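You operate a simulated robot arm through the tools that you are given. There is no shell and no other tool. Be economical: measure what you need, move in short steps, check, and stop when the job is done.

You are at the controls of a simulated robot arm. One attempt, no reset.

JOB
Brush the dust off the latched board, free it and lay it in the green tray.
Fine: brush back. Set down upright: yellow brush. What is to be rubbed or washed off counts as gone when no trace of it is left.

It is judged by the outcome, as a careful person would: the job done as asked, and still so three seconds after it is handed in. It fails if anything else is knocked over, pushed out of place, dropped, spilled or broken.

ROBOT AND FRAMES
A 6-joint arm with a two-finger parallel gripper, fixed in place. Base frame: the origin is at the foot of the arm, x ahead of it, y to its left, z up; the work surface is at about z = 0. Lengths are in mm, angles in rad, forces in N, time in s.
With the tool pointing down near the work surface it reaches from about 120 to 500 mm from the base axis. Its first joint turns from -1.257 to 1.257 rad. Payload 0.65 kg.
Tool frame: the origin (TCP) lies between the finger pads and is the grasp point; the fingertips stand 25 mm ahead of it; z points along the fingers, y is the line along which they close. The gripper opens to 76 mm. The fingers are 18 mm wide and 10 mm thick; the gripper's body (36 by 78 mm) begins 45 mm behind the TCP.
Orientation is that of the tool frame in the base frame, as a unit quaternion [x, y, z, w]. With the fingers straight down and closing along the base's y, the tool's x points along the base's -x, its y along +y and its z along -z.

CONTROLS
- The arm moves only by the tool arm_command. Its argument "motion" is one flat list of numbers, 7 for each row, row after row: the turn, a rotation vector about the tool's x, y, z in units of 120 degrees (1.0 is 120 degrees), then the shift along the tool's x, y, z in units of 300 mm (1.0 is 300 mm), then the gripper command, from -1 (shut) to 1 (fully open), values between in proportion. In form: [ax, ay, az, x, y, z, jaw, ax, ay, az, x, y, z, jaw, ...]. A call has 1 to 10 rows; each row is the pose to reach, as a shift and turn from the pose commanded when the call began, along the tool's axes at that moment. A call with a number of a shift or a turn outside -1 to 1 is refused whole. Each row takes 0.2 s and may step no farther than 50 mm and 0.15 rad from the row before; otherwise, or with a gripper value out of range, the whole call is refused. Where a pose cannot be reached the arm comes as near as it can. A force on the tool above 40 N (or 10 N above the force at the start of the call, whichever is more), or a blocked arm, ends the call early, and 0.2 s more pass. The fingers move at their own pace (about 108 mm/s each) and stop on an object; they squeeze with about 23 N. The grip force told is the motor's: it shows also when the fingers shut on nothing. Time passes only in rows, and 0.2 s behind the last, so rows that repeat a pose let the fingers close. The reply holds the time, the measured pose of the TCP, the force on the tool along the base axes, the opening and the grip force, in the units named above and with some noise, with the torque about the TCP (base axes, N m) and any sound that the robot's microphone picked up.
- Cameras (640 x 400 px; columns grow to the right, rows downward): "scene" is fixed at [62.1, 272.3, 413.4]; the picture's right is [-0.73, -0.68, 0.00], its down [-0.33, 0.36, -0.87] and it looks along [0.59, -0.64, -0.49] (base axes); focal length 214 px, centre (320, 200). "wrist" rides on the gripper at [58, 11, -81] in the tool frame; the picture's right is [-0.18, 0.98, 0.00], its down [-0.75, -0.14, -0.64] and it looks along [-0.63, -0.12, 0.77] (tool axes); focal length 243 px, centre (320, 200). There is no depth. A picture from a camera that has moved, and an enlarged one, comes with that camera's place and axes in the base frame and with its lens.
- get_image(camera): a new picture of that camera. It takes no simulated time.
- enlarge(camera, box): a new picture of the part [left, top, right, bottom] of that camera's present view, enlarged. It takes no simulated time.
- hand_in(): hands the job in; it is judged then, once.

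Work in short steps. Places have to be worked out from the pictures, the camera data and where the tool is seen: move nearer, look again, correct. Check each grasp and each placing, and mend what went wrong. You have 120 turns and 84 pictures in all, those below and enlarged ones among them. Open the gripper and draw the arm clear of the work before you hand the job in, unless the task says otherwise; then end with one line.

The tools are called after "Request:" as a command line: name --argument value ..., lists and objects as JSON in quotes. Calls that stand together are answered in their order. arm_command: Moves the arm, as the interface text tells. Its arguments: {"type":"object","properties":{"motion":{"type":"array","items":{"type":"number"}}},"required":["motion"]} The other tools are called the same way: get_image (camera) takes a picture; enlarge (camera, box) takes an enlarged picture of a part of a camera's view; hand_in () hands the job in.

At the start:

```text
time: 0.0
position: [259.9, 0.6, 335.4]
tcp_rot: [-0.001, 1.0, 0.001, 0.0]
contact_force: [0.0, 0.4, -0.5]
wrist_torque: [0.0, -0.01, -0.02]
finger_gap: 76.0
finger_force: 0.0
```

scene: 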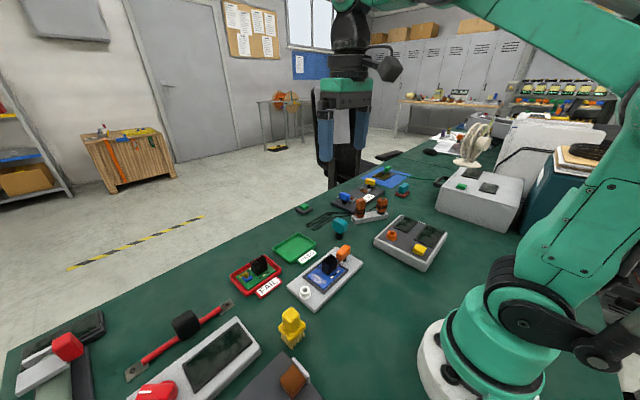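
wrist: 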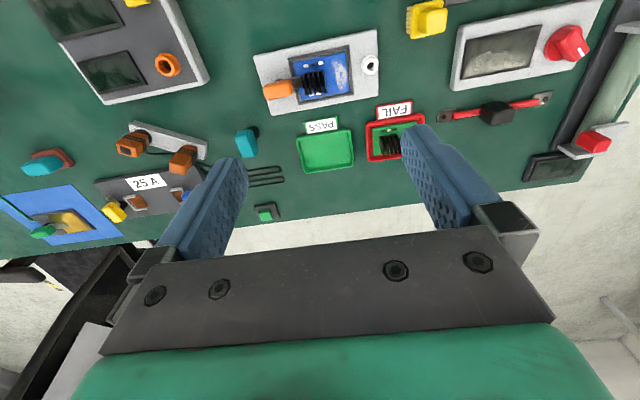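

The scene shows a blue board in a fixture with an orange latch, a green PASS tray and a yellow brush. I'll take a closer look at them.

Request:
enlarge --camera "wrist" --box '[230, 0, 470, 180]'

Request:
enlarge --camera "scene" --box '[220, 210, 380, 350]'

```text
2.22 times, centred on (350, 90) of wrist
camera zoom: at [201.3, 13.4, 416.3], right [0.18, 0.98, 0.0], down [0.75, -0.14, 0.64], along [0.63, -0.12, -0.76], focal length 539 px, centre (253, 444)
```

zoom: 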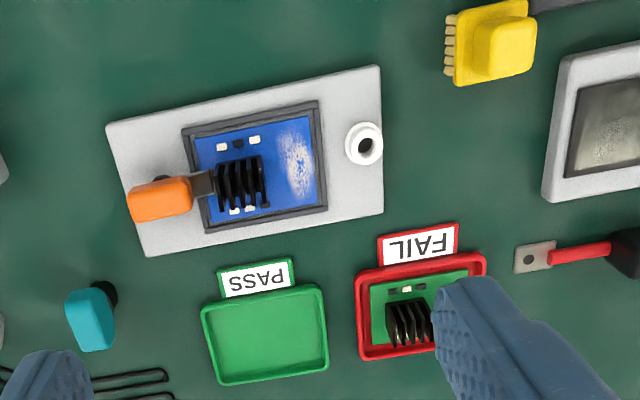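

```text
2.86 times, centred on (300, 280) of scene
camera zoom: at [62.1, 272.3, 413.4], right [-0.73, -0.68, 0.0], down [-0.33, 0.36, -0.87], along [0.59, -0.64, -0.49], focal length 613 px, centre (377, -29)
```

zoom: 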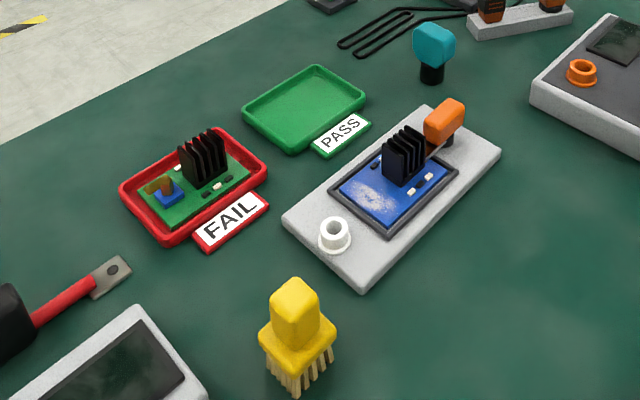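

Estimates from both views: brush near (253,138), latch handle near (296,-71,30), board near (290,-3), PASS tray near (424,-19). I'll move above the brush for a close view.

Request:
arm_command --motion '[0, 0, 0, 0.005, 0.092, 0.09, 1, 0, 0, 0, 0.01, 0.184, 0.18, 1, 0, 0, 0, 0.016, 0.276, 0.27, 1, 0, 0, 0, 0.022, 0.368, 0.36, 1, 0, 0, 0, 0.027, 0.46, 0.45, 1]'

Request:
get_image --camera "wrist"

Request:
enlarge --camera "scene" --box '[240, 280, 340, 360]'

Request:
enlarge --camera "scene" --box '[280, 230, 380, 310]'

```text
time: 1.2
position: [252.2, 141.2, 201.4]
tcp_rot: [0.0, 1.0, 0.001, 0.001]
contact_force: [0.4, -0.3, -0.1]
wrist_torque: [-0.03, 0.03, -0.04]
finger_gap: 76.0
finger_force: 0.1
```

```text
79 pictures are left
camera wrist: at [193.3, 152.0, 282.3], right [0.18, 0.98, 0.0], down [0.75, -0.14, 0.64], along [0.63, -0.12, -0.76], focal length 243 px, centre (320, 200)
```

wrist: 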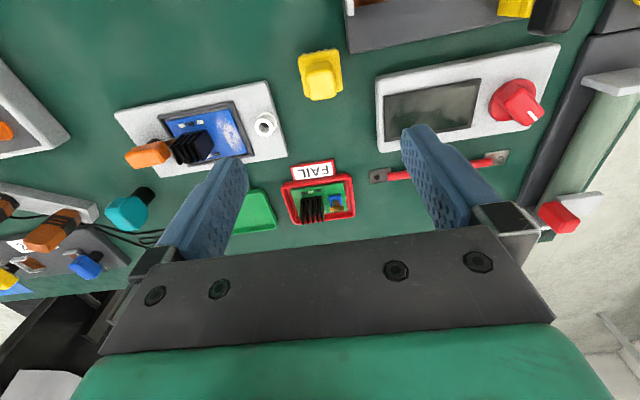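

```text
5.00 times, centred on (290, 320) of scene
camera zoom: at [62.1, 272.3, 413.4], right [-0.73, -0.68, 0.0], down [-0.33, 0.36, -0.87], along [0.59, -0.64, -0.49], focal length 1072 px, centre (470, -400)
```

zoom: 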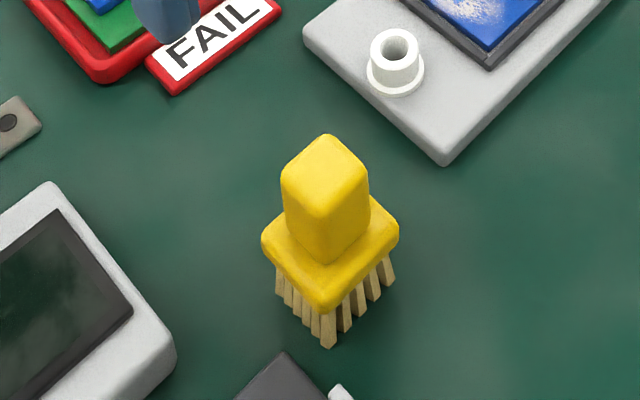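

```text
5.00 times, centred on (330, 270) of scene
camera zoom: at [62.1, 272.3, 413.4], right [-0.73, -0.68, 0.0], down [-0.33, 0.36, -0.87], along [0.59, -0.64, -0.49], focal length 1072 px, centre (270, -150)
```

zoom: 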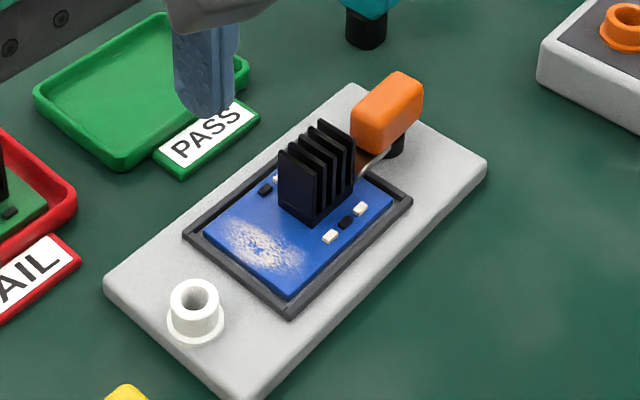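

Brush is axis-aligned, centred about (249,142); handle 22 mm square from z≈35 to 70. I'll descend partway with a narrower opening and check the centring.

Request:
arm_command --motion '[0, 0, 0, 0.005, 0.001, 0.12, 0.4, 0, 0, 0, 0.009, 0.003, 0.24, 0.4, 0, 0, 0, 0.009, 0.003, 0.32, 0.4]'

Request:
get_image --camera "wrist"

Request:
get_image --camera "scene"

```text
time: 2.0
position: [248.4, 142.7, 103.2]
tcp_rot: [-0.001, 1.0, 0.001, 0.0]
contact_force: [0.3, 0.1, 0.4]
wrist_torque: [0.0, 0.02, 0.0]
finger_gap: 53.1
finger_force: 0.0
```

```text
76 pictures are left
camera wrist: at [190.6, 152.7, 185.4], right [0.18, 0.98, 0.0], down [0.75, -0.14, 0.64], along [0.63, -0.12, -0.76], focal length 243 px, centre (320, 200)
```

wrist: 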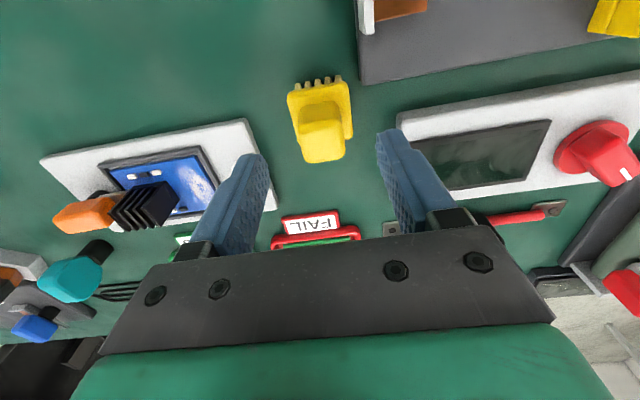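

```text
75 pictures are left
```

scene: 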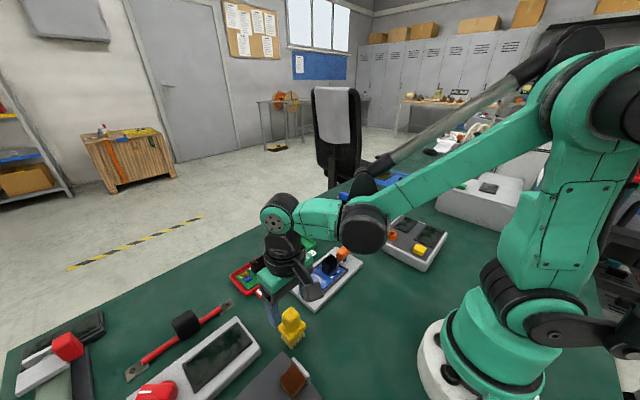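

Handle top resolves to about (248,144), which matches. I'll descend to z≈63 and close.

Request:
arm_command --motion '[0, 0, 0, 0, 0.003, 0.07, 0.4, 0, 0, 0, 0, 0.003, 0.133, 0.4, 0, 0, 0, 0, 0.003, 0.133, -1, 0, 0, 0, 0, 0.003, 0.133, -1, 0, 0, 0, 0, 0.003, 0.133, -1]'

Request:
enlarge --camera "scene" --box '[240, 270, 340, 350]'

```text
time: 3.2
position: [248.9, 142.6, 63.6]
tcp_rot: [-0.001, 1.0, 0.001, 0.001]
contact_force: [-0.1, 0.8, 0.8]
wrist_torque: [0.0, -0.01, -0.01]
finger_gap: 23.3
finger_force: 22.4
```

```text
5.00 times, centred on (290, 310) of scene
camera zoom: at [62.1, 272.3, 413.4], right [-0.73, -0.68, 0.0], down [-0.33, 0.36, -0.87], along [0.59, -0.64, -0.49], focal length 1072 px, centre (470, -350)
```

zoom: 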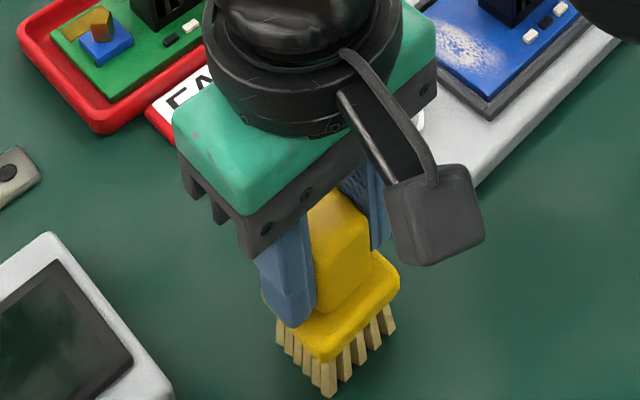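

The brush is gripped (23.3 mm gap) and its home TCP is (249,142.6,63.6). I'll lift it and carry it above the dusty patch (x 270–314, y 15–36), clear of the heat sink.

Request:
arm_command --motion '[0, 0, 0, 0, 0, -0.11, -1, 0, 0, 0, 0, 0, -0.22, -1, 0, 0, 0, -0.035, -0.13, -0.22, -1, 0, 0, 0, -0.07, -0.26, -0.22, -1, 0, 0, 0, -0.103, -0.395, -0.22, -1]'

Request:
get_image --camera "wrist"

Request:
enlarge --camera "scene" --box '[270, 220, 370, 300]'

```text
time: 4.4
position: [280.9, 24.1, 129.9]
tcp_rot: [-0.002, 1.0, 0.0, 0.002]
contact_force: [0.3, -0.2, -0.4]
wrist_torque: [0.0, -0.01, -0.01]
finger_gap: 23.4
finger_force: 22.9
```

```text
73 pictures are left
camera wrist: at [222.6, 34.4, 211.3], right [0.18, 0.98, 0.0], down [0.75, -0.14, 0.64], along [0.63, -0.12, -0.76], focal length 243 px, centre (320, 200)
```

wrist: 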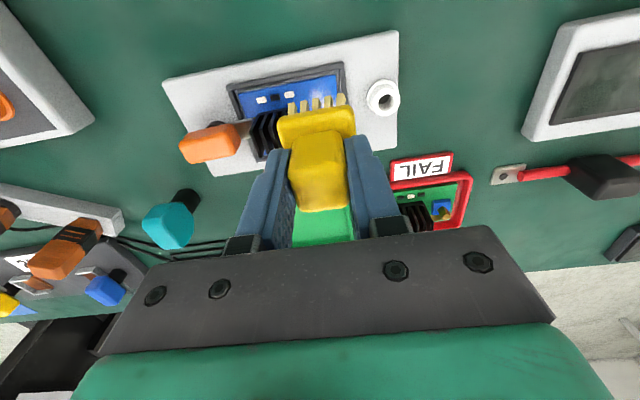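

```text
5.00 times, centred on (320, 260) of scene
camera zoom: at [62.1, 272.4, 413.4], right [-0.73, -0.68, 0.0], down [-0.33, 0.36, -0.87], along [0.59, -0.64, -0.49], focal length 1072 px, centre (320, -100)
```

zoom: 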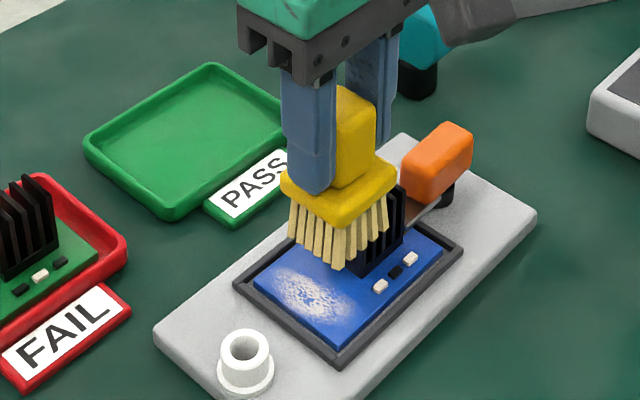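

Positioned above the dust. I'll lower in small steps until contact shows.

Request:
arm_command --motion '[0, 0, 0, -0.013, 0, 0.1, -1, 0, 0, 0, -0.013, 0, 0.15, -1, 0, 0, 0, -0.013, 0, 0.16, -1]'

Request:
enlarge --camera "scene" --box '[270, 220, 370, 300]'

```text
time: 5.2
position: [284.6, 25.5, 83.0]
tcp_rot: [-0.001, 1.0, 0.001, 0.001]
contact_force: [0.5, -0.3, -0.5]
wrist_torque: [-0.01, -0.01, -0.04]
finger_gap: 23.2
finger_force: 23.0
```

```text
5.00 times, centred on (320, 260) of scene
camera zoom: at [62.1, 272.3, 413.4], right [-0.73, -0.68, 0.0], down [-0.33, 0.36, -0.87], along [0.59, -0.64, -0.49], focal length 1072 px, centre (320, -100)
```

zoom: 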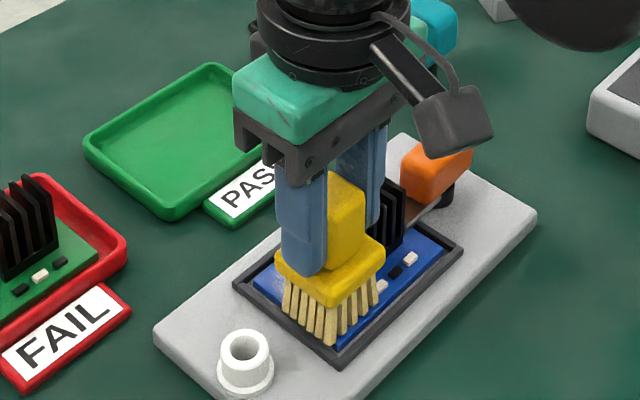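

Still no contact with the bristles about 3 mm above. I'll shift 2 mm away from the lip and lower further in 1.5 mm steps.

Request:
arm_command --motion '[0, 0, 0, 0, -0.006, 0.003, -1, 0, 0, 0, 0, -0.006, 0.007, -1, 0, 0, 0, 0, -0.006, 0.011, -1]'

```text
time: 6.0
position: [284.1, 23.6, 79.6]
tcp_rot: [-0.002, 1.0, 0.001, 0.0]
contact_force: [0.3, 3.4, 18.1]
wrist_torque: [0.12, -0.03, -0.03]
finger_gap: 23.4
finger_force: 23.2
```

Contact at TCP z≈79.6 with 18 N. I'll ease up about 0.8 mm and stroke along x.

Request:
arm_command --motion '[0, 0, 0, 0, 0, -0.003, -1, 0, 0, 0, -0.02, 0, -0.003, -1, 0, 0, 0, -0.04, 0, -0.003, -1, 0, 0, 0, -0.06, 0, -0.003, -1, 0, 0, 0, -0.075, 0, -0.003, -1]'

Request:
enlarge --camera "scene" --box '[270, 220, 370, 300]'

```text
time: 7.2
position: [306.5, 23.8, 80.4]
tcp_rot: [-0.001, 1.0, 0.002, 0.0]
contact_force: [-0.4, -0.3, 0.0]
wrist_torque: [-0.03, 0.03, 0.0]
finger_gap: 23.5
finger_force: 22.8
```

```text
5.00 times, centred on (320, 260) of scene
camera zoom: at [62.1, 272.3, 413.4], right [-0.73, -0.68, 0.0], down [-0.33, 0.36, -0.87], along [0.59, -0.64, -0.49], focal length 1072 px, centre (320, -100)
```

zoom: 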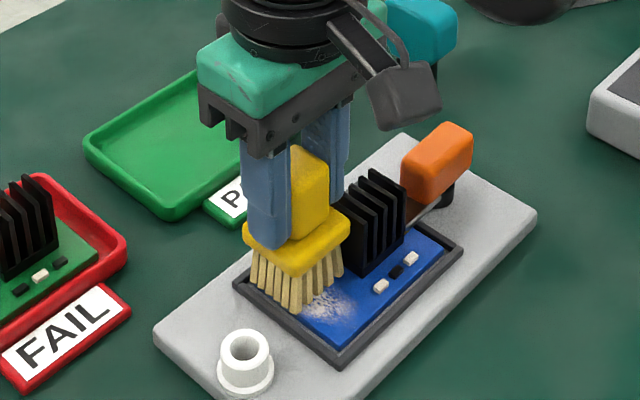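

The dust is thinning but contact was lost at that height. I'll press about 0.6 mm lower and go back and forth.

Request:
arm_command --motion '[0, 0, 0, 0, 0, 0.002, -1, 0, 0, 0, 0.025, 0, 0.002, -1, 0, 0, 0, 0.05, 0, 0.002, -1, 0, 0, 0, 0.078, 0, 0.002, -1, 0, 0, 0, 0.05, 0, 0.002, -1, 0, 0, 0, 0.025, 0, 0.002, -1, 0, 0, 0, 0, 0, 0.002, -1]'

Request:
enlarge --camera "scene" --box '[270, 220, 370, 300]'

```text
time: 8.8
position: [306.1, 22.3, 79.1]
tcp_rot: [-0.001, 1.0, 0.0, 0.0]
contact_force: [-0.2, -1.1, 1.8]
wrist_torque: [-0.01, 0.07, 0.02]
finger_gap: 23.4
finger_force: 22.8
```

```text
5.00 times, centred on (320, 260) of scene
camera zoom: at [62.1, 272.3, 413.4], right [-0.73, -0.68, 0.0], down [-0.33, 0.36, -0.87], along [0.59, -0.64, -0.49], focal length 1072 px, centre (320, -100)
```

zoom: 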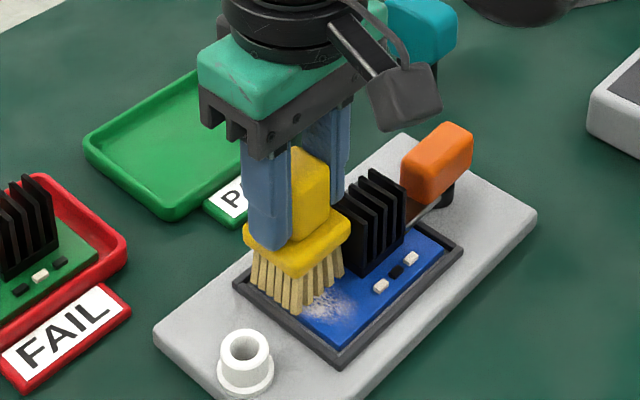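

Contact is light (about 2 N). I'll press about 0.7 mm more and do another few passes.

Request:
arm_command --motion '[0, 0, 0, 0, 0, 0.0025, -1, 0, 0, 0, 0.025, 0, 0.0025, -1, 0, 0, 0, 0.05, 0, 0.0025, -1, 0, 0, 0, 0.085, 0, 0.0025, -1, 0, 0, 0, 0.05, 0, 0.0025, -1, 0, 0, 0, 0.025, 0, 0.0025, -1, 0, 0, 0, 0, 0, 0.0025, -1, 0, 0, 0, 0.03, 0, 0.0025, -1, 0, 0, 0, 0.06, 0, 0.0025, -1, 0, 0, 0, 0.085, 0, 0.0025, -1]'

Request:
enlarge --camera "scene" --box '[270, 220, 370, 300]'

```text
time: 11.0
position: [281.4, 23.1, 77.6]
tcp_rot: [-0.001, 1.0, 0.001, 0.001]
contact_force: [3.9, -0.3, 10.1]
wrist_torque: [-0.07, -0.26, -0.01]
finger_gap: 23.2
finger_force: 22.7
```

```text
5.00 times, centred on (320, 260) of scene
camera zoom: at [62.1, 272.3, 413.4], right [-0.73, -0.68, 0.0], down [-0.33, 0.36, -0.87], along [0.59, -0.64, -0.49], focal length 1072 px, centre (320, -100)
```

zoom: 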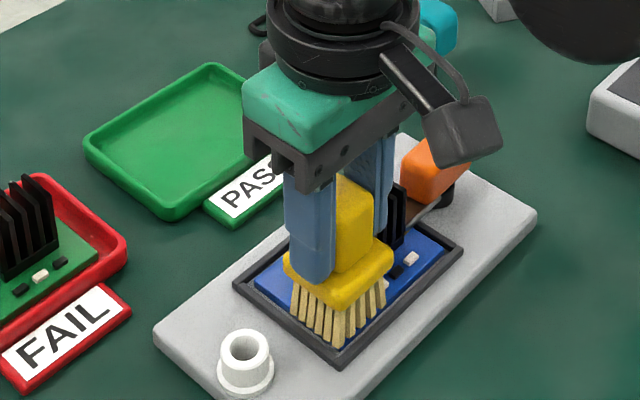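

Good contact (10 N), and the visible far half looks clean. I'll do more passes at this height and end on the far side to inspect.

Request:
arm_command --motion '[0, 0, 0, -0.03, 0, 0, -1, 0, 0, 0, -0.06, 0, 0, -1, 0, 0, 0, -0.088, 0, 0, -1, 0, 0, 0, -0.06, -0.008, 0, -1, 0, 0, 0, -0.03, -0.008, 0, -1, 0, 0, 0, 0.003, -0.008, 0, -1, 0, 0, 0, -0.03, -0.008, 0, -1, 0, 0, 0, -0.06, -0.008, 0, -1, 0, 0, 0, -0.088, 0, -0.02, -1, 0, 0, 0, -0.088, 0, -0.15, -1]'

Request:
enlarge --camera "scene" --box '[270, 220, 370, 300]'

```text
time: 13.2
position: [306.8, 22.7, 122.7]
tcp_rot: [-0.001, 1.0, 0.0, 0.001]
contact_force: [-0.7, 0.2, -0.3]
wrist_torque: [0.01, -0.01, 0.0]
finger_gap: 23.4
finger_force: 23.0
```

```text
5.00 times, centred on (320, 260) of scene
camera zoom: at [62.1, 272.3, 413.4], right [-0.73, -0.68, 0.0], down [-0.33, 0.36, -0.87], along [0.59, -0.64, -0.49], focal length 1072 px, centre (320, -100)
```

zoom: 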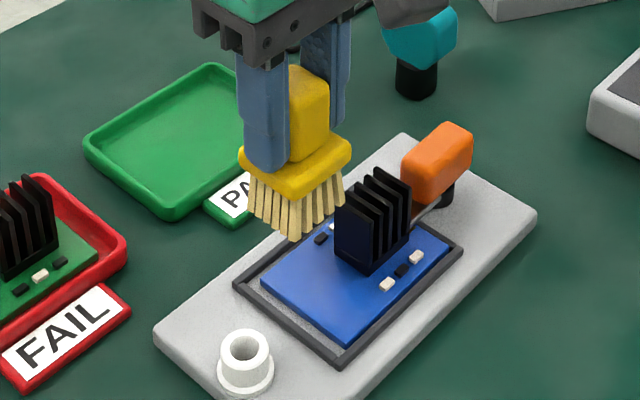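

The board looks clean (it shifted slightly within the frame). I'll verify at higher zoom for any trace.

Request:
enlarge --camera "scene" --box '[300, 255, 350, 295]'

Request:
enlarge --camera "wrist" --box '[200, 30, 360, 150]'

```text
10.00 times, centred on (325, 275) of scene
camera zoom: at [62.1, 272.3, 413.4], right [-0.73, -0.68, 0.0], down [-0.33, 0.36, -0.87], along [0.59, -0.64, -0.49], focal length 2145 px, centre (270, -550)
```

zoom: 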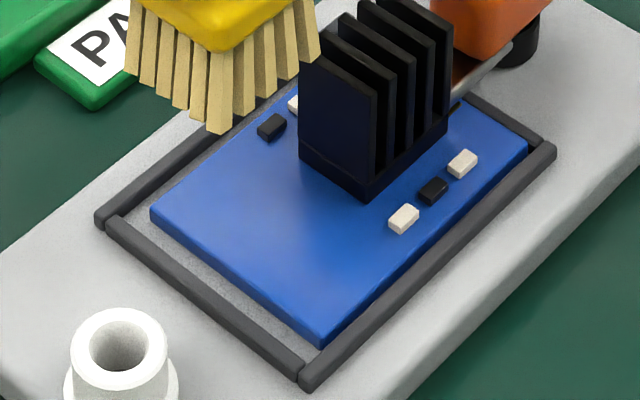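

```text
3.33 times, centred on (280, 90) of wrist
camera zoom: at [248.9, 33.3, 204.8], right [0.18, 0.98, 0.0], down [0.75, -0.14, 0.64], along [0.63, -0.12, -0.76], focal length 809 px, centre (453, 567)
```

zoom: 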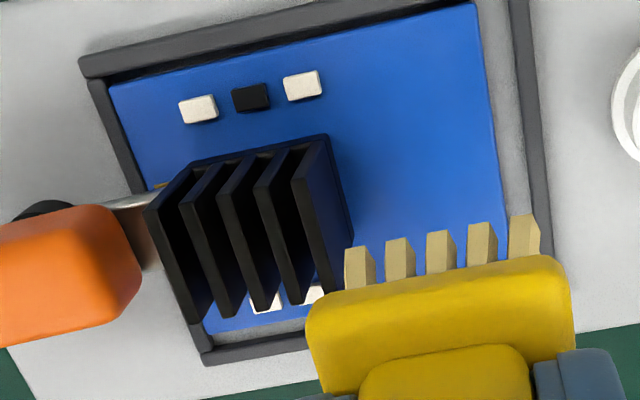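

A very faint pale smudge may remain mid-patch. I'll go down again with y a bit lower, since the board shifted about 5 mm, and do more passes.

Request:
arm_command --motion '[0, 0, 0, 0.01, -0.01, 0.1, -1, 0, 0, 0, 0.01, -0.01, 0.151, -1, 0, 0, 0, 0.04, -0.01, 0.151, -1, 0, 0, 0, 0.07, -0.01, 0.151, -1, 0, 0, 0, 0.09, -0.01, 0.151, -1, 0, 0, 0, 0.06, -0.01, 0.151, -1, 0, 0, 0, 0.03, -0.01, 0.151, -1, 0, 0, 0, 0.005, -0.01, 0.151, -1]'

```text
time: 15.0
position: [305.9, 19.5, 78.4]
tcp_rot: [-0.002, 1.0, 0.001, 0.001]
contact_force: [-0.4, 1.4, -0.1]
wrist_torque: [0.09, 0.01, -0.01]
finger_gap: 23.2
finger_force: 22.9
```

No real contact at 78.4, so I'll go 1.2 mm lower and make the passes.

Request:
arm_command --motion '[0, 0, 0, 0, 0, 0.004, -1, 0, 0, 0, 0.03, 0, 0.004, -1, 0, 0, 0, 0.06, 0, 0.004, -1, 0, 0, 0, 0.085, 0, 0.004, -1, 0, 0, 0, 0.06, 0, 0.004, -1, 0, 0, 0, 0.03, 0, 0.004, -1, 0, 0, 0, 0, 0, 0.004, -1]'

```text
time: 16.1
position: [281.9, 19.7, 76.8]
tcp_rot: [-0.002, 1.0, 0.0, 0.0]
contact_force: [-0.7, 2.1, 25.8]
wrist_torque: [-0.09, -0.08, 0.01]
finger_gap: 23.4
finger_force: 23.3
stopped in row 5: the force on the tool passed its limit at 42 N (the readings are from after the stop); the commanded pose is now the measured one
```

Force spiked at the near end, probably the lip. I'll ease up about 0.7 mm, stroke back within x 286–306, then lift to inspect.

Request:
arm_command --motion '[0, 0, 0, -0.01, 0, -0.0025, -1, 0, 0, 0, -0.04, 0, -0.002, -1, 0, 0, 0, -0.08, 0, -0.002, -1, 0, 0, 0, -0.05, 0, -0.002, -1, 0, 0, 0, -0.02, 0, -0.002, -1, 0, 0, 0, -0.05, 0, -0.002, -1, 0, 0, 0, -0.08, 0, -0.002, -1]'

Request:
enlarge --camera "scene" --box '[300, 255, 350, 295]'

```text
time: 17.7
position: [304.8, 19.4, 77.1]
tcp_rot: [-0.001, 1.0, 0.001, 0.0]
contact_force: [-3.1, 5.0, 4.7]
wrist_torque: [0.08, 0.11, -0.08]
finger_gap: 23.2
finger_force: 23.0
```

```text
10.00 times, centred on (325, 275) of scene
camera zoom: at [62.1, 272.3, 413.4], right [-0.73, -0.68, 0.0], down [-0.33, 0.36, -0.87], along [0.59, -0.64, -0.49], focal length 2145 px, centre (270, -550)
```

zoom: 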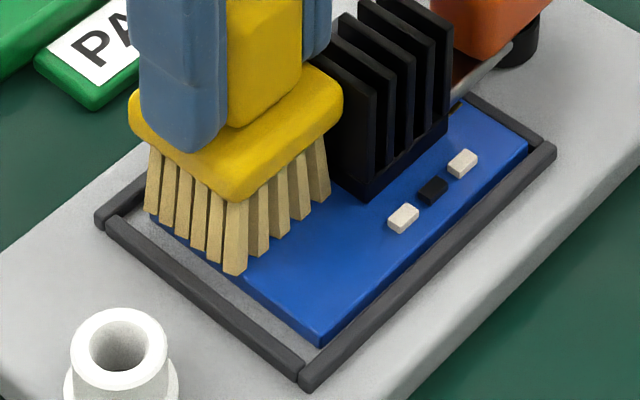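

Visible area looks fully clean. I'll lift and inspect the part under the brush.

Request:
arm_command --motion '[0, 0, 0, 0, 0.01, -0.1, -1, 0, 0, 0, 0, 0.02, -0.2, -1]'

Request:
enlarge --camera "scene" --box '[300, 255, 350, 295]'

```text
time: 18.3
position: [305.6, 25.3, 140.1]
tcp_rot: [-0.001, 1.0, 0.0, 0.001]
contact_force: [0.0, 0.0, -0.3]
wrist_torque: [0.03, 0.0, 0.01]
finger_gap: 23.1
finger_force: 22.3
```

```text
10.00 times, centred on (325, 275) of scene
camera zoom: at [62.1, 272.3, 413.4], right [-0.73, -0.68, 0.0], down [-0.33, 0.36, -0.87], along [0.59, -0.64, -0.49], focal length 2145 px, centre (270, -550)
```

zoom: 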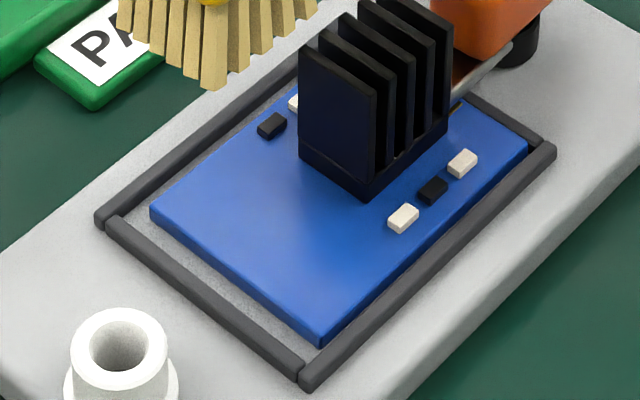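

The board is uniformly blue, with only a sheen that doesn't change. Now the brush goes back to its place at (249,142.6).

Request:
arm_command --motion '[0, 0, 0, 0.047, 0.1, 0, -1, 0, 0, 0, 0.094, 0.2, 0, -1, 0, 0, 0, 0.141, 0.3, 0, -1, 0, 0, 0, 0.189, 0.391, 0, -1, 0, 0, 0, 0.189, 0.391, 0.13, -1, 0, 0, 0, 0.189, 0.391, 0.24, -1]'

Request:
enlarge --camera "scene" --box '[240, 270, 340, 350]'

```text
time: 19.7
position: [249.8, 143.7, 65.2]
tcp_rot: [-0.001, 1.0, 0.0, 0.0]
contact_force: [0.0, -0.4, -0.8]
wrist_torque: [-0.04, 0.04, -0.01]
finger_gap: 23.4
finger_force: 22.5
```

```text
5.00 times, centred on (290, 310) of scene
camera zoom: at [62.1, 272.3, 413.4], right [-0.73, -0.68, 0.0], down [-0.33, 0.36, -0.87], along [0.59, -0.64, -0.49], focal length 1072 px, centre (470, -350)
```

zoom: 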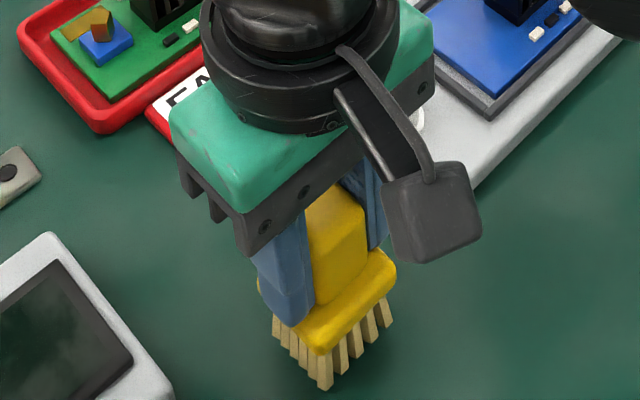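

Just above the table, so I'll lower 1 mm per row until it touches.

Request:
arm_command --motion '[0, 0, 0, 0.002, -0.003, 0.004, -1, 0, 0, 0, 0.002, -0.003, 0.007, -1, 0, 0, 0, 0.002, -0.003, 0.01, -1]'

```text
time: 20.5
position: [249.6, 141.6, 62.5]
tcp_rot: [0.0, 1.0, 0.001, 0.0]
contact_force: [-0.2, 0.0, 0.4]
wrist_torque: [0.02, 0.0, 0.0]
finger_gap: 23.5
finger_force: 23.5
```

Request:
arm_command --motion '[0, 0, 0, 0, 0, 0.003, -1, 0, 0, 0, 0, 0, 0.006, -1]'

Request:
enlarge --camera "scene" --box '[265, 300, 315, 340]'

```text
time: 21.1
position: [248.4, 142.1, 61.2]
tcp_rot: [-0.001, 1.0, 0.001, 0.0]
contact_force: [-0.4, -0.1, -0.4]
wrist_torque: [0.0, 0.0, -0.01]
finger_gap: 23.4
finger_force: 22.7
```

```text
10.00 times, centred on (290, 320) of scene
camera zoom: at [62.1, 272.3, 413.4], right [-0.73, -0.68, 0.0], down [-0.33, 0.36, -0.87], along [0.59, -0.64, -0.49], focal length 2145 px, centre (620, -1000)
```

zoom: 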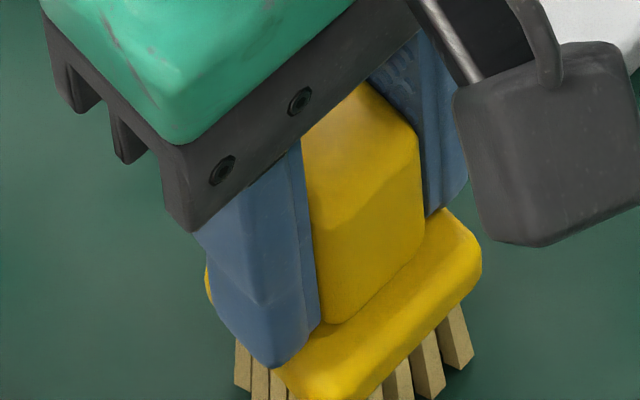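

Still no contact, since the brush slipped a little in the grip during pressing. I'll continue down.

Request:
arm_command --motion '[0, 0, 0, 0, 0, 0.002, -1, 0, 0, 0, 0, 0, 0.004, -1, 0, 0, 0, 0, 0, 0.006, -1]'

```text
time: 21.7
position: [249.3, 142.8, 61.0]
tcp_rot: [-0.001, 1.0, 0.002, -0.001]
contact_force: [-0.3, 0.7, 24.5]
wrist_torque: [-0.05, -0.02, 0.01]
finger_gap: 23.5
finger_force: 23.2
stopped in row 2: the force on the tool passed its limit at 45 N (the readings are from after the stop); the commanded pose is now the measured one
```

It's firmly on the table at z≈61. I'll relieve the pressure slightly, open and rise.

Request:
arm_command --motion '[0, 0, 0, 0, 0, -0.001, -1, 0, 0, 0, 0, 0, -0.001, 0.4, 0, 0, 0, 0, 0, -0.001, 0.4, 0, 0, 0, 0, 0, -0.07, 0.4, 0, 0, 0, 0, 0, -0.2, 0.4, 0, 0, 0, 0, 0, -0.35, 0.4]'

Request:
enlarge --camera "scene" --box '[240, 280, 340, 360]'

```text
time: 23.1
position: [248.8, 142.2, 165.6]
tcp_rot: [0.0, 1.0, 0.0, 0.0]
contact_force: [-0.5, -0.1, 0.7]
wrist_torque: [0.02, 0.0, 0.01]
finger_gap: 52.9
finger_force: 0.0
```

```text
5.00 times, centred on (290, 320) of scene
camera zoom: at [62.1, 272.3, 413.4], right [-0.73, -0.68, 0.0], down [-0.33, 0.36, -0.87], along [0.59, -0.64, -0.49], focal length 1072 px, centre (470, -400)
```

zoom: 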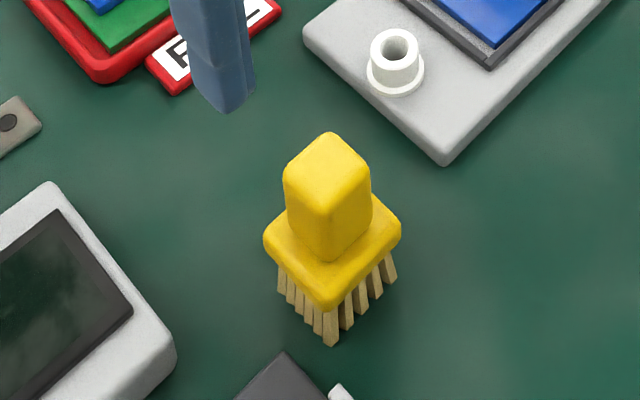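

The brush is upright and back within about 1 mm. Next I'll move toward the latch for a close look.

Request:
arm_command --motion '[0, 0, 0, 0, -0.14, 0, 0.4, 0, 0, 0, 0, -0.28, 0, 0.4, 0, 0, 0, 0, -0.42, 0, 0.4, 0, 0, 0, 0, -0.56, 0, 0.4, 0, 0, 0, -0.02, -0.69, 0, 0.4]'

Request:
enlarge --camera "wrist" --box '[220, 60, 420, 220]'

Request:
enlarge --camera "scene" --box '[320, 230, 370, 270]'

```text
time: 24.3
position: [253.7, -66.3, 164.7]
tcp_rot: [-0.002, 1.0, 0.0, 0.0]
contact_force: [-0.4, -0.4, 0.6]
wrist_torque: [-0.02, 0.0, 0.02]
finger_gap: 53.5
finger_force: 0.1
```

```text
2.50 times, centred on (320, 140) of wrist
camera zoom: at [196.3, -55.1, 246.4], right [0.18, 0.98, 0.0], down [0.75, -0.14, 0.64], along [0.63, -0.11, -0.77], focal length 606 px, centre (320, 350)
```

zoom: 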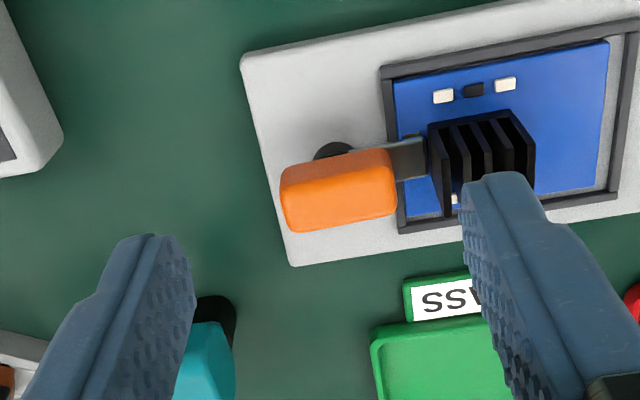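

```text
10.00 times, centred on (345, 250) of scene
camera zoom: at [62.1, 272.3, 413.4], right [-0.73, -0.68, 0.0], down [-0.33, 0.36, -0.87], along [0.59, -0.64, -0.49], focal length 2145 px, centre (70, -300)
```

zoom: 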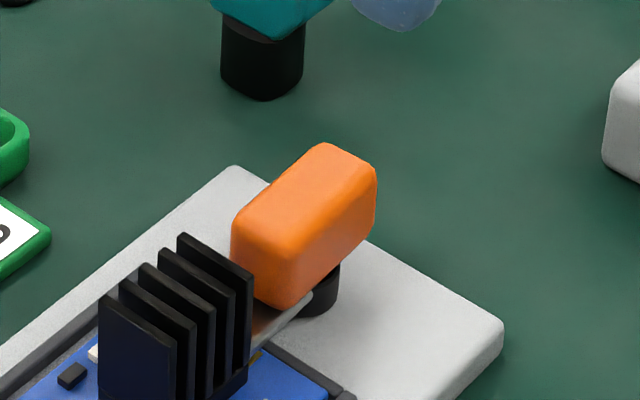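

The latch looks like a swivel: a black post near (290,-64), a metal tongue pointing +y over the board, and an orange handle block (about 40×22 mm along y) on top. I'll yaw the tool +90° so the fingers close across the handle, and move over it.

Request:
arm_command --motion '[0, 0, 0.07, -0.013, 0, 0.015, 0.4, 0, 0, 0.14, -0.026, 0, 0.03, 0.4, 0, 0, 0.21, -0.04, 0, 0.045, 0.4, 0, 0, 0.28, -0.053, 0, 0.06, 0.4, 0, 0, 0.35, -0.066, 0, 0.075, 0.4, 0, 0, 0.42, -0.08, 0, 0.09, 0.4, 0, 0, 0.49, -0.093, 0, 0.1, 0.4, 0, 0, 0.56, -0.106, 0, 0.12, 0.4, 0, 0, 0.63, -0.12, 0, 0.135, 0.4, 0, 0, 0.7, -0.133, 0, 0.15, 0.4]'

Request:
get_image --camera "wrist"

```text
time: 26.5
position: [293.7, -64.2, 120.6]
tcp_rot: [0.669, 0.743, 0.001, 0.0]
contact_force: [0.3, -0.2, 0.3]
wrist_torque: [0.01, 0.01, 0.01]
finger_gap: 53.1
finger_force: 0.1
```

```text
57 pictures are left
camera wrist: at [299.6, -5.5, 201.1], right [1.0, -0.08, 0.0], down [-0.06, -0.76, 0.64], along [-0.05, -0.64, -0.77], focal length 243 px, centre (320, 200)
```

wrist: 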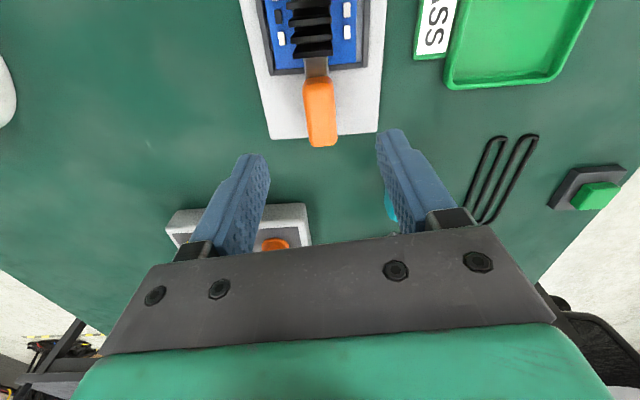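

The handle resolves to x≈295, y −86 to −45, z≈27–44. I'll finish the yaw, descend to z≈50 with the fingers either side, and close.

Request:
arm_command --motion '[0, 0, 0.05, -0.004, 0.004, 0.08, 0.4, 0, 0, 0.05, -0.004, 0.004, 0.16, 0.4, 0, 0, 0.05, -0.004, 0.004, 0.235, 0.4, 0, 0, 0.05, -0.004, 0.004, 0.235, 0.4]'

Request:
get_image --camera "wrist"

Request:
enlarge --camera "scene" --box '[300, 210, 400, 290]'

```text
time: 27.5
position: [295.8, -65.2, 49.3]
tcp_rot: [0.706, 0.708, 0.0, 0.0]
contact_force: [-0.4, -0.1, -0.3]
wrist_torque: [-0.01, 0.01, 0.03]
finger_gap: 53.5
finger_force: 0.1
```

```text
56 pictures are left
camera wrist: at [306.7, -7.7, 130.9], right [0.98, -0.18, 0.0], down [-0.14, -0.75, 0.64], along [-0.12, -0.63, -0.77], focal length 243 px, centre (320, 200)
```

wrist: 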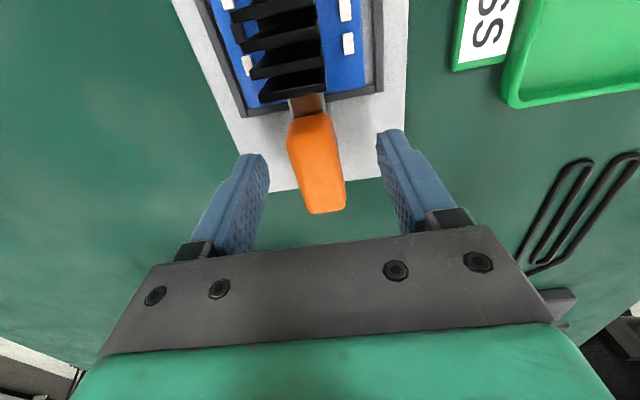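

```text
5.00 times, centred on (350, 250) of scene
camera zoom: at [62.1, 272.3, 413.4], right [-0.73, -0.68, 0.0], down [-0.33, 0.36, -0.87], along [0.59, -0.64, -0.49], focal length 1072 px, centre (170, -50)
```

zoom: 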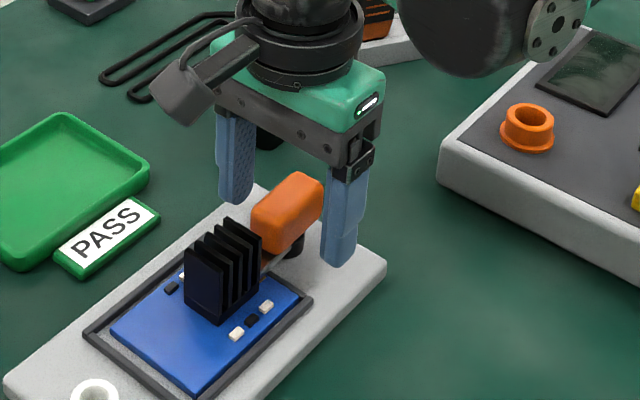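

Fingers straddle the handle correctly. Closing.

Request:
arm_command --motion '[0, 0, 0, 0, 0, 0, -1, 0, 0, 0, 0, 0, 0, -1, 0, 0, 0, 0, 0, 0, -1]'

Request:
enlarge --camera "scene" --box '[300, 210, 400, 290]'

```text
time: 28.3
position: [295.0, -65.0, 50.9]
tcp_rot: [0.706, 0.708, 0.0, -0.003]
contact_force: [-19.2, 4.1, -10.3]
wrist_torque: [0.1, -0.28, -0.02]
finger_gap: 20.1
finger_force: 37.3
```

```text
5.00 times, centred on (350, 250) of scene
camera zoom: at [62.1, 272.3, 413.4], right [-0.73, -0.68, 0.0], down [-0.33, 0.36, -0.87], along [0.59, -0.64, -0.49], focal length 1072 px, centre (170, -50)
```

zoom: 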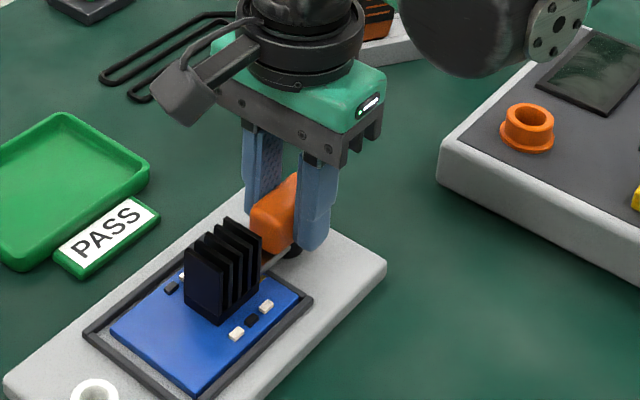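

Gripped, but with a side load of −19 N in x, so the handle centre is a bit lower in x. I'll shift 1.5 mm that way to relieve it.

Request:
arm_command --motion '[0, 0, 0, 0, -0.005, 0, -1, 0, 0, 0, 0, -0.005, 0, -1]'

```text
time: 28.9
position: [295.4, -66.0, 49.1]
tcp_rot: [0.707, 0.708, 0.001, 0.0]
contact_force: [4.5, -0.4, -24.4]
wrist_torque: [0.69, 0.19, 0.02]
finger_gap: 19.9
finger_force: 37.4
```

The load changed oddly (−24 N in z, torque about x). I'll look before doing anything more.

Request:
enlarge --camera "scene" --box '[320, 230, 370, 270]'

Request:
get_image --camera "wrist"

```text
10.00 times, centred on (345, 250) of scene
camera zoom: at [62.2, 272.3, 413.4], right [-0.73, -0.68, 0.0], down [-0.33, 0.36, -0.87], along [0.59, -0.64, -0.49], focal length 2145 px, centre (70, -300)
```

zoom: 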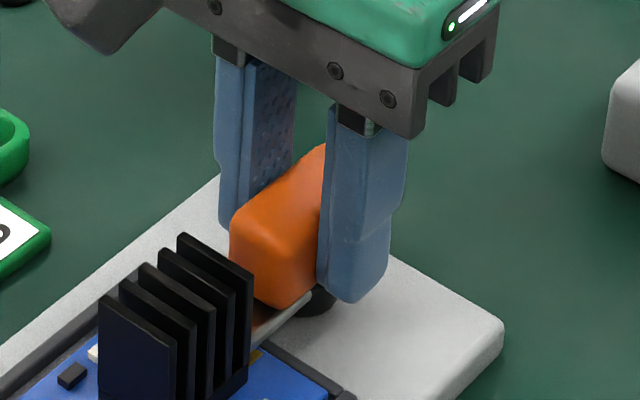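

```text
52 pictures are left
camera wrist: at [305.7, -7.6, 131.1], right [0.98, -0.18, 0.0], down [-0.14, -0.75, 0.64], along [-0.12, -0.63, -0.77], focal length 243 px, centre (320, 200)
```

wrist: 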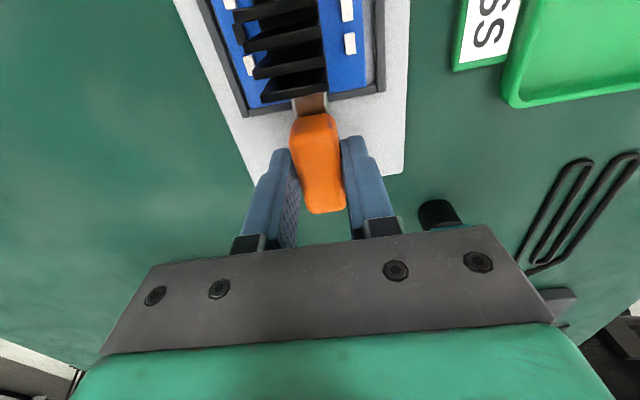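

Grip is sound. I'll try a small test turn (about 0.2 rad), unwinding the yaw so the tongue swings toward −x, and watch the torque about z.

Request:
arm_command --motion '[0, 0, -0.03, 0, 0, 0, -1, 0, 0, -0.06, 0, 0, 0, -1, 0, 0, -0.1, 0, 0, 0, -1]'

Request:
enlarge --camera "scene" --box '[320, 230, 370, 270]'

```text
time: 29.7
position: [294.4, -65.3, 49.1]
tcp_rot: [0.628, 0.778, 0.001, -0.001]
contact_force: [12.2, -5.8, 3.3]
wrist_torque: [0.96, 0.29, 0.03]
finger_gap: 19.8
finger_force: 37.6
```

```text
10.00 times, centred on (345, 250) of scene
camera zoom: at [62.1, 272.3, 413.4], right [-0.73, -0.68, 0.0], down [-0.33, 0.36, -0.87], along [0.59, -0.64, -0.49], focal length 2145 px, centre (70, -300)
```

zoom: 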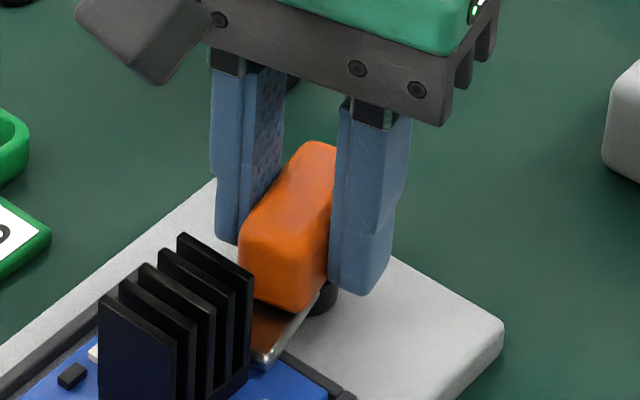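

The latch swivels freely, with the tongue moving toward −x. I'll continue, nudging +1 mm x to relieve the side load.

Request:
arm_command --motion '[0, 0, -0.05, 0, 0.002, 0, -1, 0, 0, -0.1, 0, 0.003, 0, -1, 0, 0, -0.15, -0.001, 0.003, 0, -1, 0, 0, -0.2, -0.001, 0.003, 0, -1]'

```text
time: 30.7
position: [294.2, -66.2, 49.4]
tcp_rot: [0.452, 0.892, 0.001, -0.003]
contact_force: [-18.9, -5.6, 29.6]
wrist_torque: [0.06, 0.04, 0.02]
finger_gap: 19.7
finger_force: 38.2
```

About 36° turned so far. I'll relieve the forces a little (up 1 mm, x −1 mm) and continue turning.

Request:
arm_command --motion '[0, 0, 0, 0.001, -0.003, -0.003, -1, 0, 0, -0.05, 0.001, -0.003, -0.003, -1, 0, 0, -0.1, 0.001, -0.003, -0.003, -1, 0, 0, -0.15, 0.001, -0.003, -0.003, -1, 0, 0, -0.2, 0.001, -0.003, -0.003, -1]'

Request:
enlarge --camera "scene" --box '[300, 220, 380, 284]'

```text
time: 31.9
position: [294.4, -64.9, 50.1]
tcp_rot: [0.256, 0.967, 0.001, -0.001]
contact_force: [-4.1, 0.5, -26.8]
wrist_torque: [0.06, 0.2, -0.02]
finger_gap: 19.9
finger_force: 37.5
```

```text
6.25 times, centred on (340, 252) of scene
camera zoom: at [62.2, 272.3, 413.4], right [-0.73, -0.68, 0.0], down [-0.33, 0.36, -0.87], along [0.59, -0.64, -0.49], focal length 1340 px, centre (195, -125)
```

zoom: 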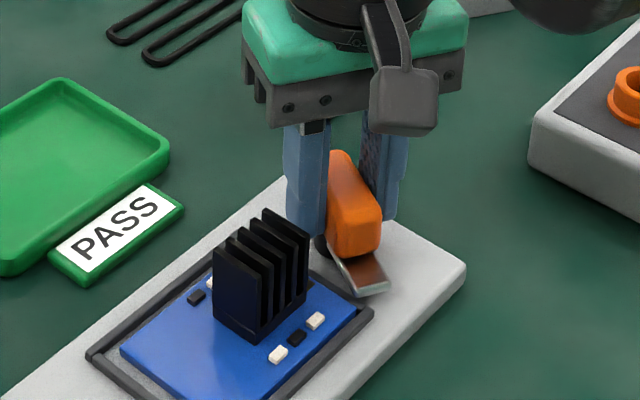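

The tongue is nearly clear of the board. I'll finish the last ~30°.

Request:
arm_command --motion '[0, 0, -0.05, 0, 0, 0.002, -1, 0, 0, -0.1, 0, 0, 0.002, -1, 0, 0, -0.15, 0, 0, 0.002, -1, 0, 0, -0.2, 0, 0, 0.002, -1, 0, 0, -0.25, 0, 0, 0.002, -1]'

Request:
enlarge --camera "scene" --box '[300, 220, 380, 284]'

```text
time: 33.1
position: [295.1, -66.0, 48.6]
tcp_rot: [-0.002, 1.0, 0.002, 0.0]
contact_force: [4.5, 3.7, 19.5]
wrist_torque: [-0.16, 0.67, -0.23]
finger_gap: 20.0
finger_force: 36.9
```

```text
6.25 times, centred on (340, 252) of scene
camera zoom: at [62.1, 272.3, 413.4], right [-0.73, -0.68, 0.0], down [-0.33, 0.36, -0.87], along [0.59, -0.64, -0.49], focal length 1340 px, centre (195, -125)
```

zoom: 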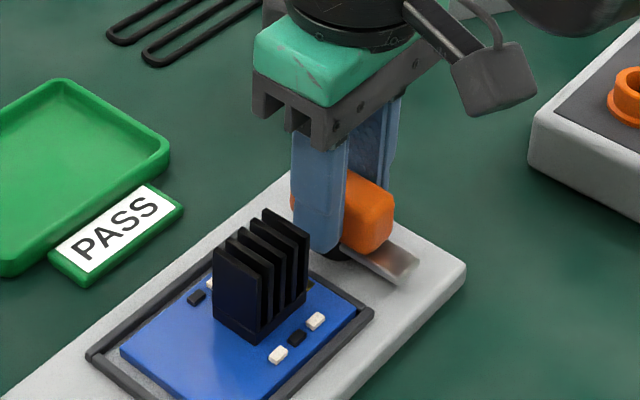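

The latch is turned 90° and clear. I'll open gently to about 40 mm (heat sink is close) and rise.

Request:
arm_command --motion '[0, 0, 0, 0, 0, 0, 0.0, 0, 0, 0, 0, 0, 0, 0.0, 0, 0, 0, 0, 0, -0.08, 0.0, 0, 0, 0, 0, 0, -0.23, 0.0, 0, 0, 0, 0.12, 0.16, -0.35, 0.0]'

Request:
get_image --camera "wrist"

Request:
enlarge --camera "scene" --box '[290, 220, 390, 300]'

```text
refused: row 5 steps farther than a row can; nothing moved
```

```text
48 pictures are left
camera wrist: at [236.6, -55.6, 130.8], right [0.18, 0.98, 0.0], down [0.75, -0.14, 0.64], along [0.63, -0.11, -0.77], focal length 243 px, centre (320, 200)
```

wrist: 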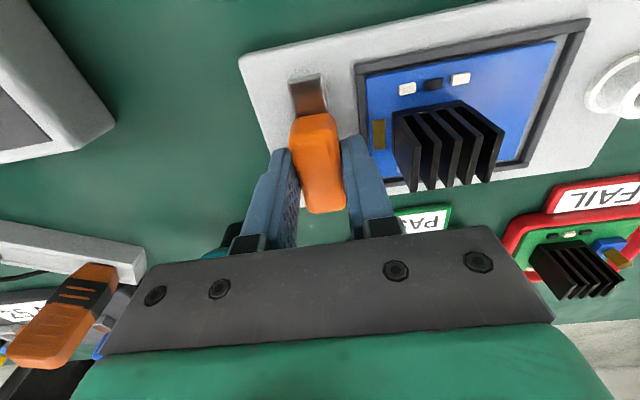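

```text
5.00 times, centred on (340, 260) of scene
camera zoom: at [62.1, 272.3, 413.4], right [-0.73, -0.68, 0.0], down [-0.33, 0.36, -0.87], along [0.59, -0.64, -0.49], focal length 1072 px, centre (220, -100)
```

zoom: 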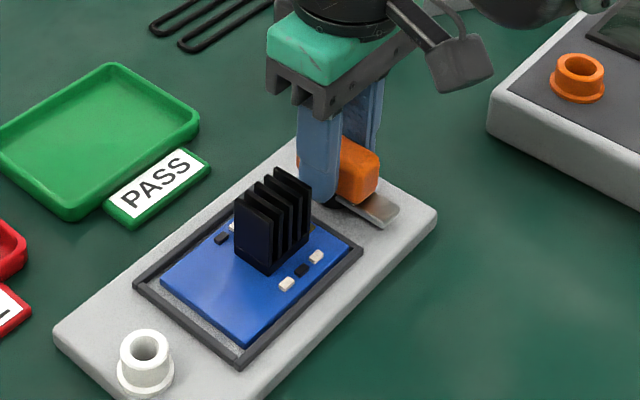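

The last row was too long, so I'm resending with smaller steps.

Request:
arm_command --motion '[0, 0, 0, 0, 0, 0, 0.0, 0, 0, 0, 0, 0, 0, 0.0, 0, 0, 0, 0, 0, -0.08, 0.0, 0, 0, 0, 0, 0, -0.23, 0.0, 0, 0, 0, 0.05, 0.08, -0.33, 0.0, 0, 0, 0, 0.08, 0.16, -0.35, 0.0]'

Request:
enlarge --camera "wrist" --box '[200, 20, 440, 180]'

Request:
enlarge --camera "scene" --box '[300, 225, 380, 289]'

```text
time: 34.5
position: [272.1, -18.1, 156.2]
tcp_rot: [-0.002, 1.0, 0.001, -0.001]
contact_force: [0.3, 0.1, -0.2]
wrist_torque: [-0.01, 0.02, 0.0]
finger_gap: 37.8
finger_force: 0.1
```

```text
2.50 times, centred on (320, 100) of wrist
camera zoom: at [212.0, -8.2, 236.5], right [0.18, 0.98, 0.0], down [0.75, -0.14, 0.64], along [0.63, -0.12, -0.77], focal length 606 px, centre (320, 450)
```

zoom: 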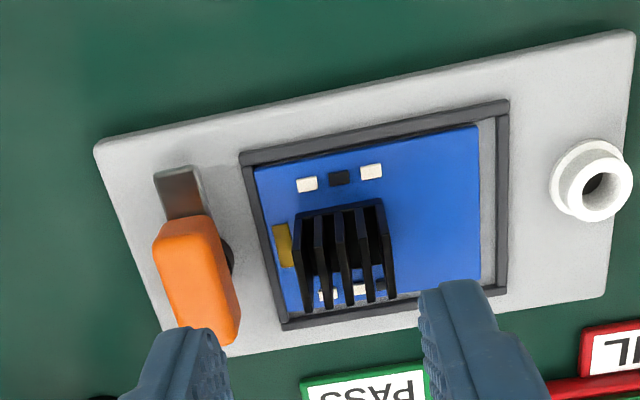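

```text
6.25 times, centred on (340, 257) of scene
camera zoom: at [62.1, 272.3, 413.4], right [-0.73, -0.68, 0.0], down [-0.33, 0.36, -0.87], along [0.59, -0.64, -0.49], focal length 1340 px, centre (195, -156)
```

zoom: 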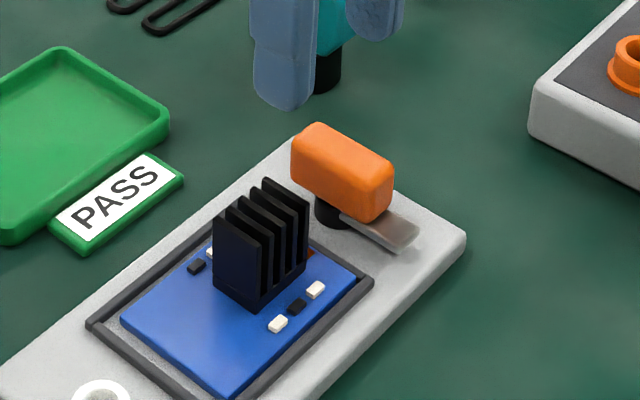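

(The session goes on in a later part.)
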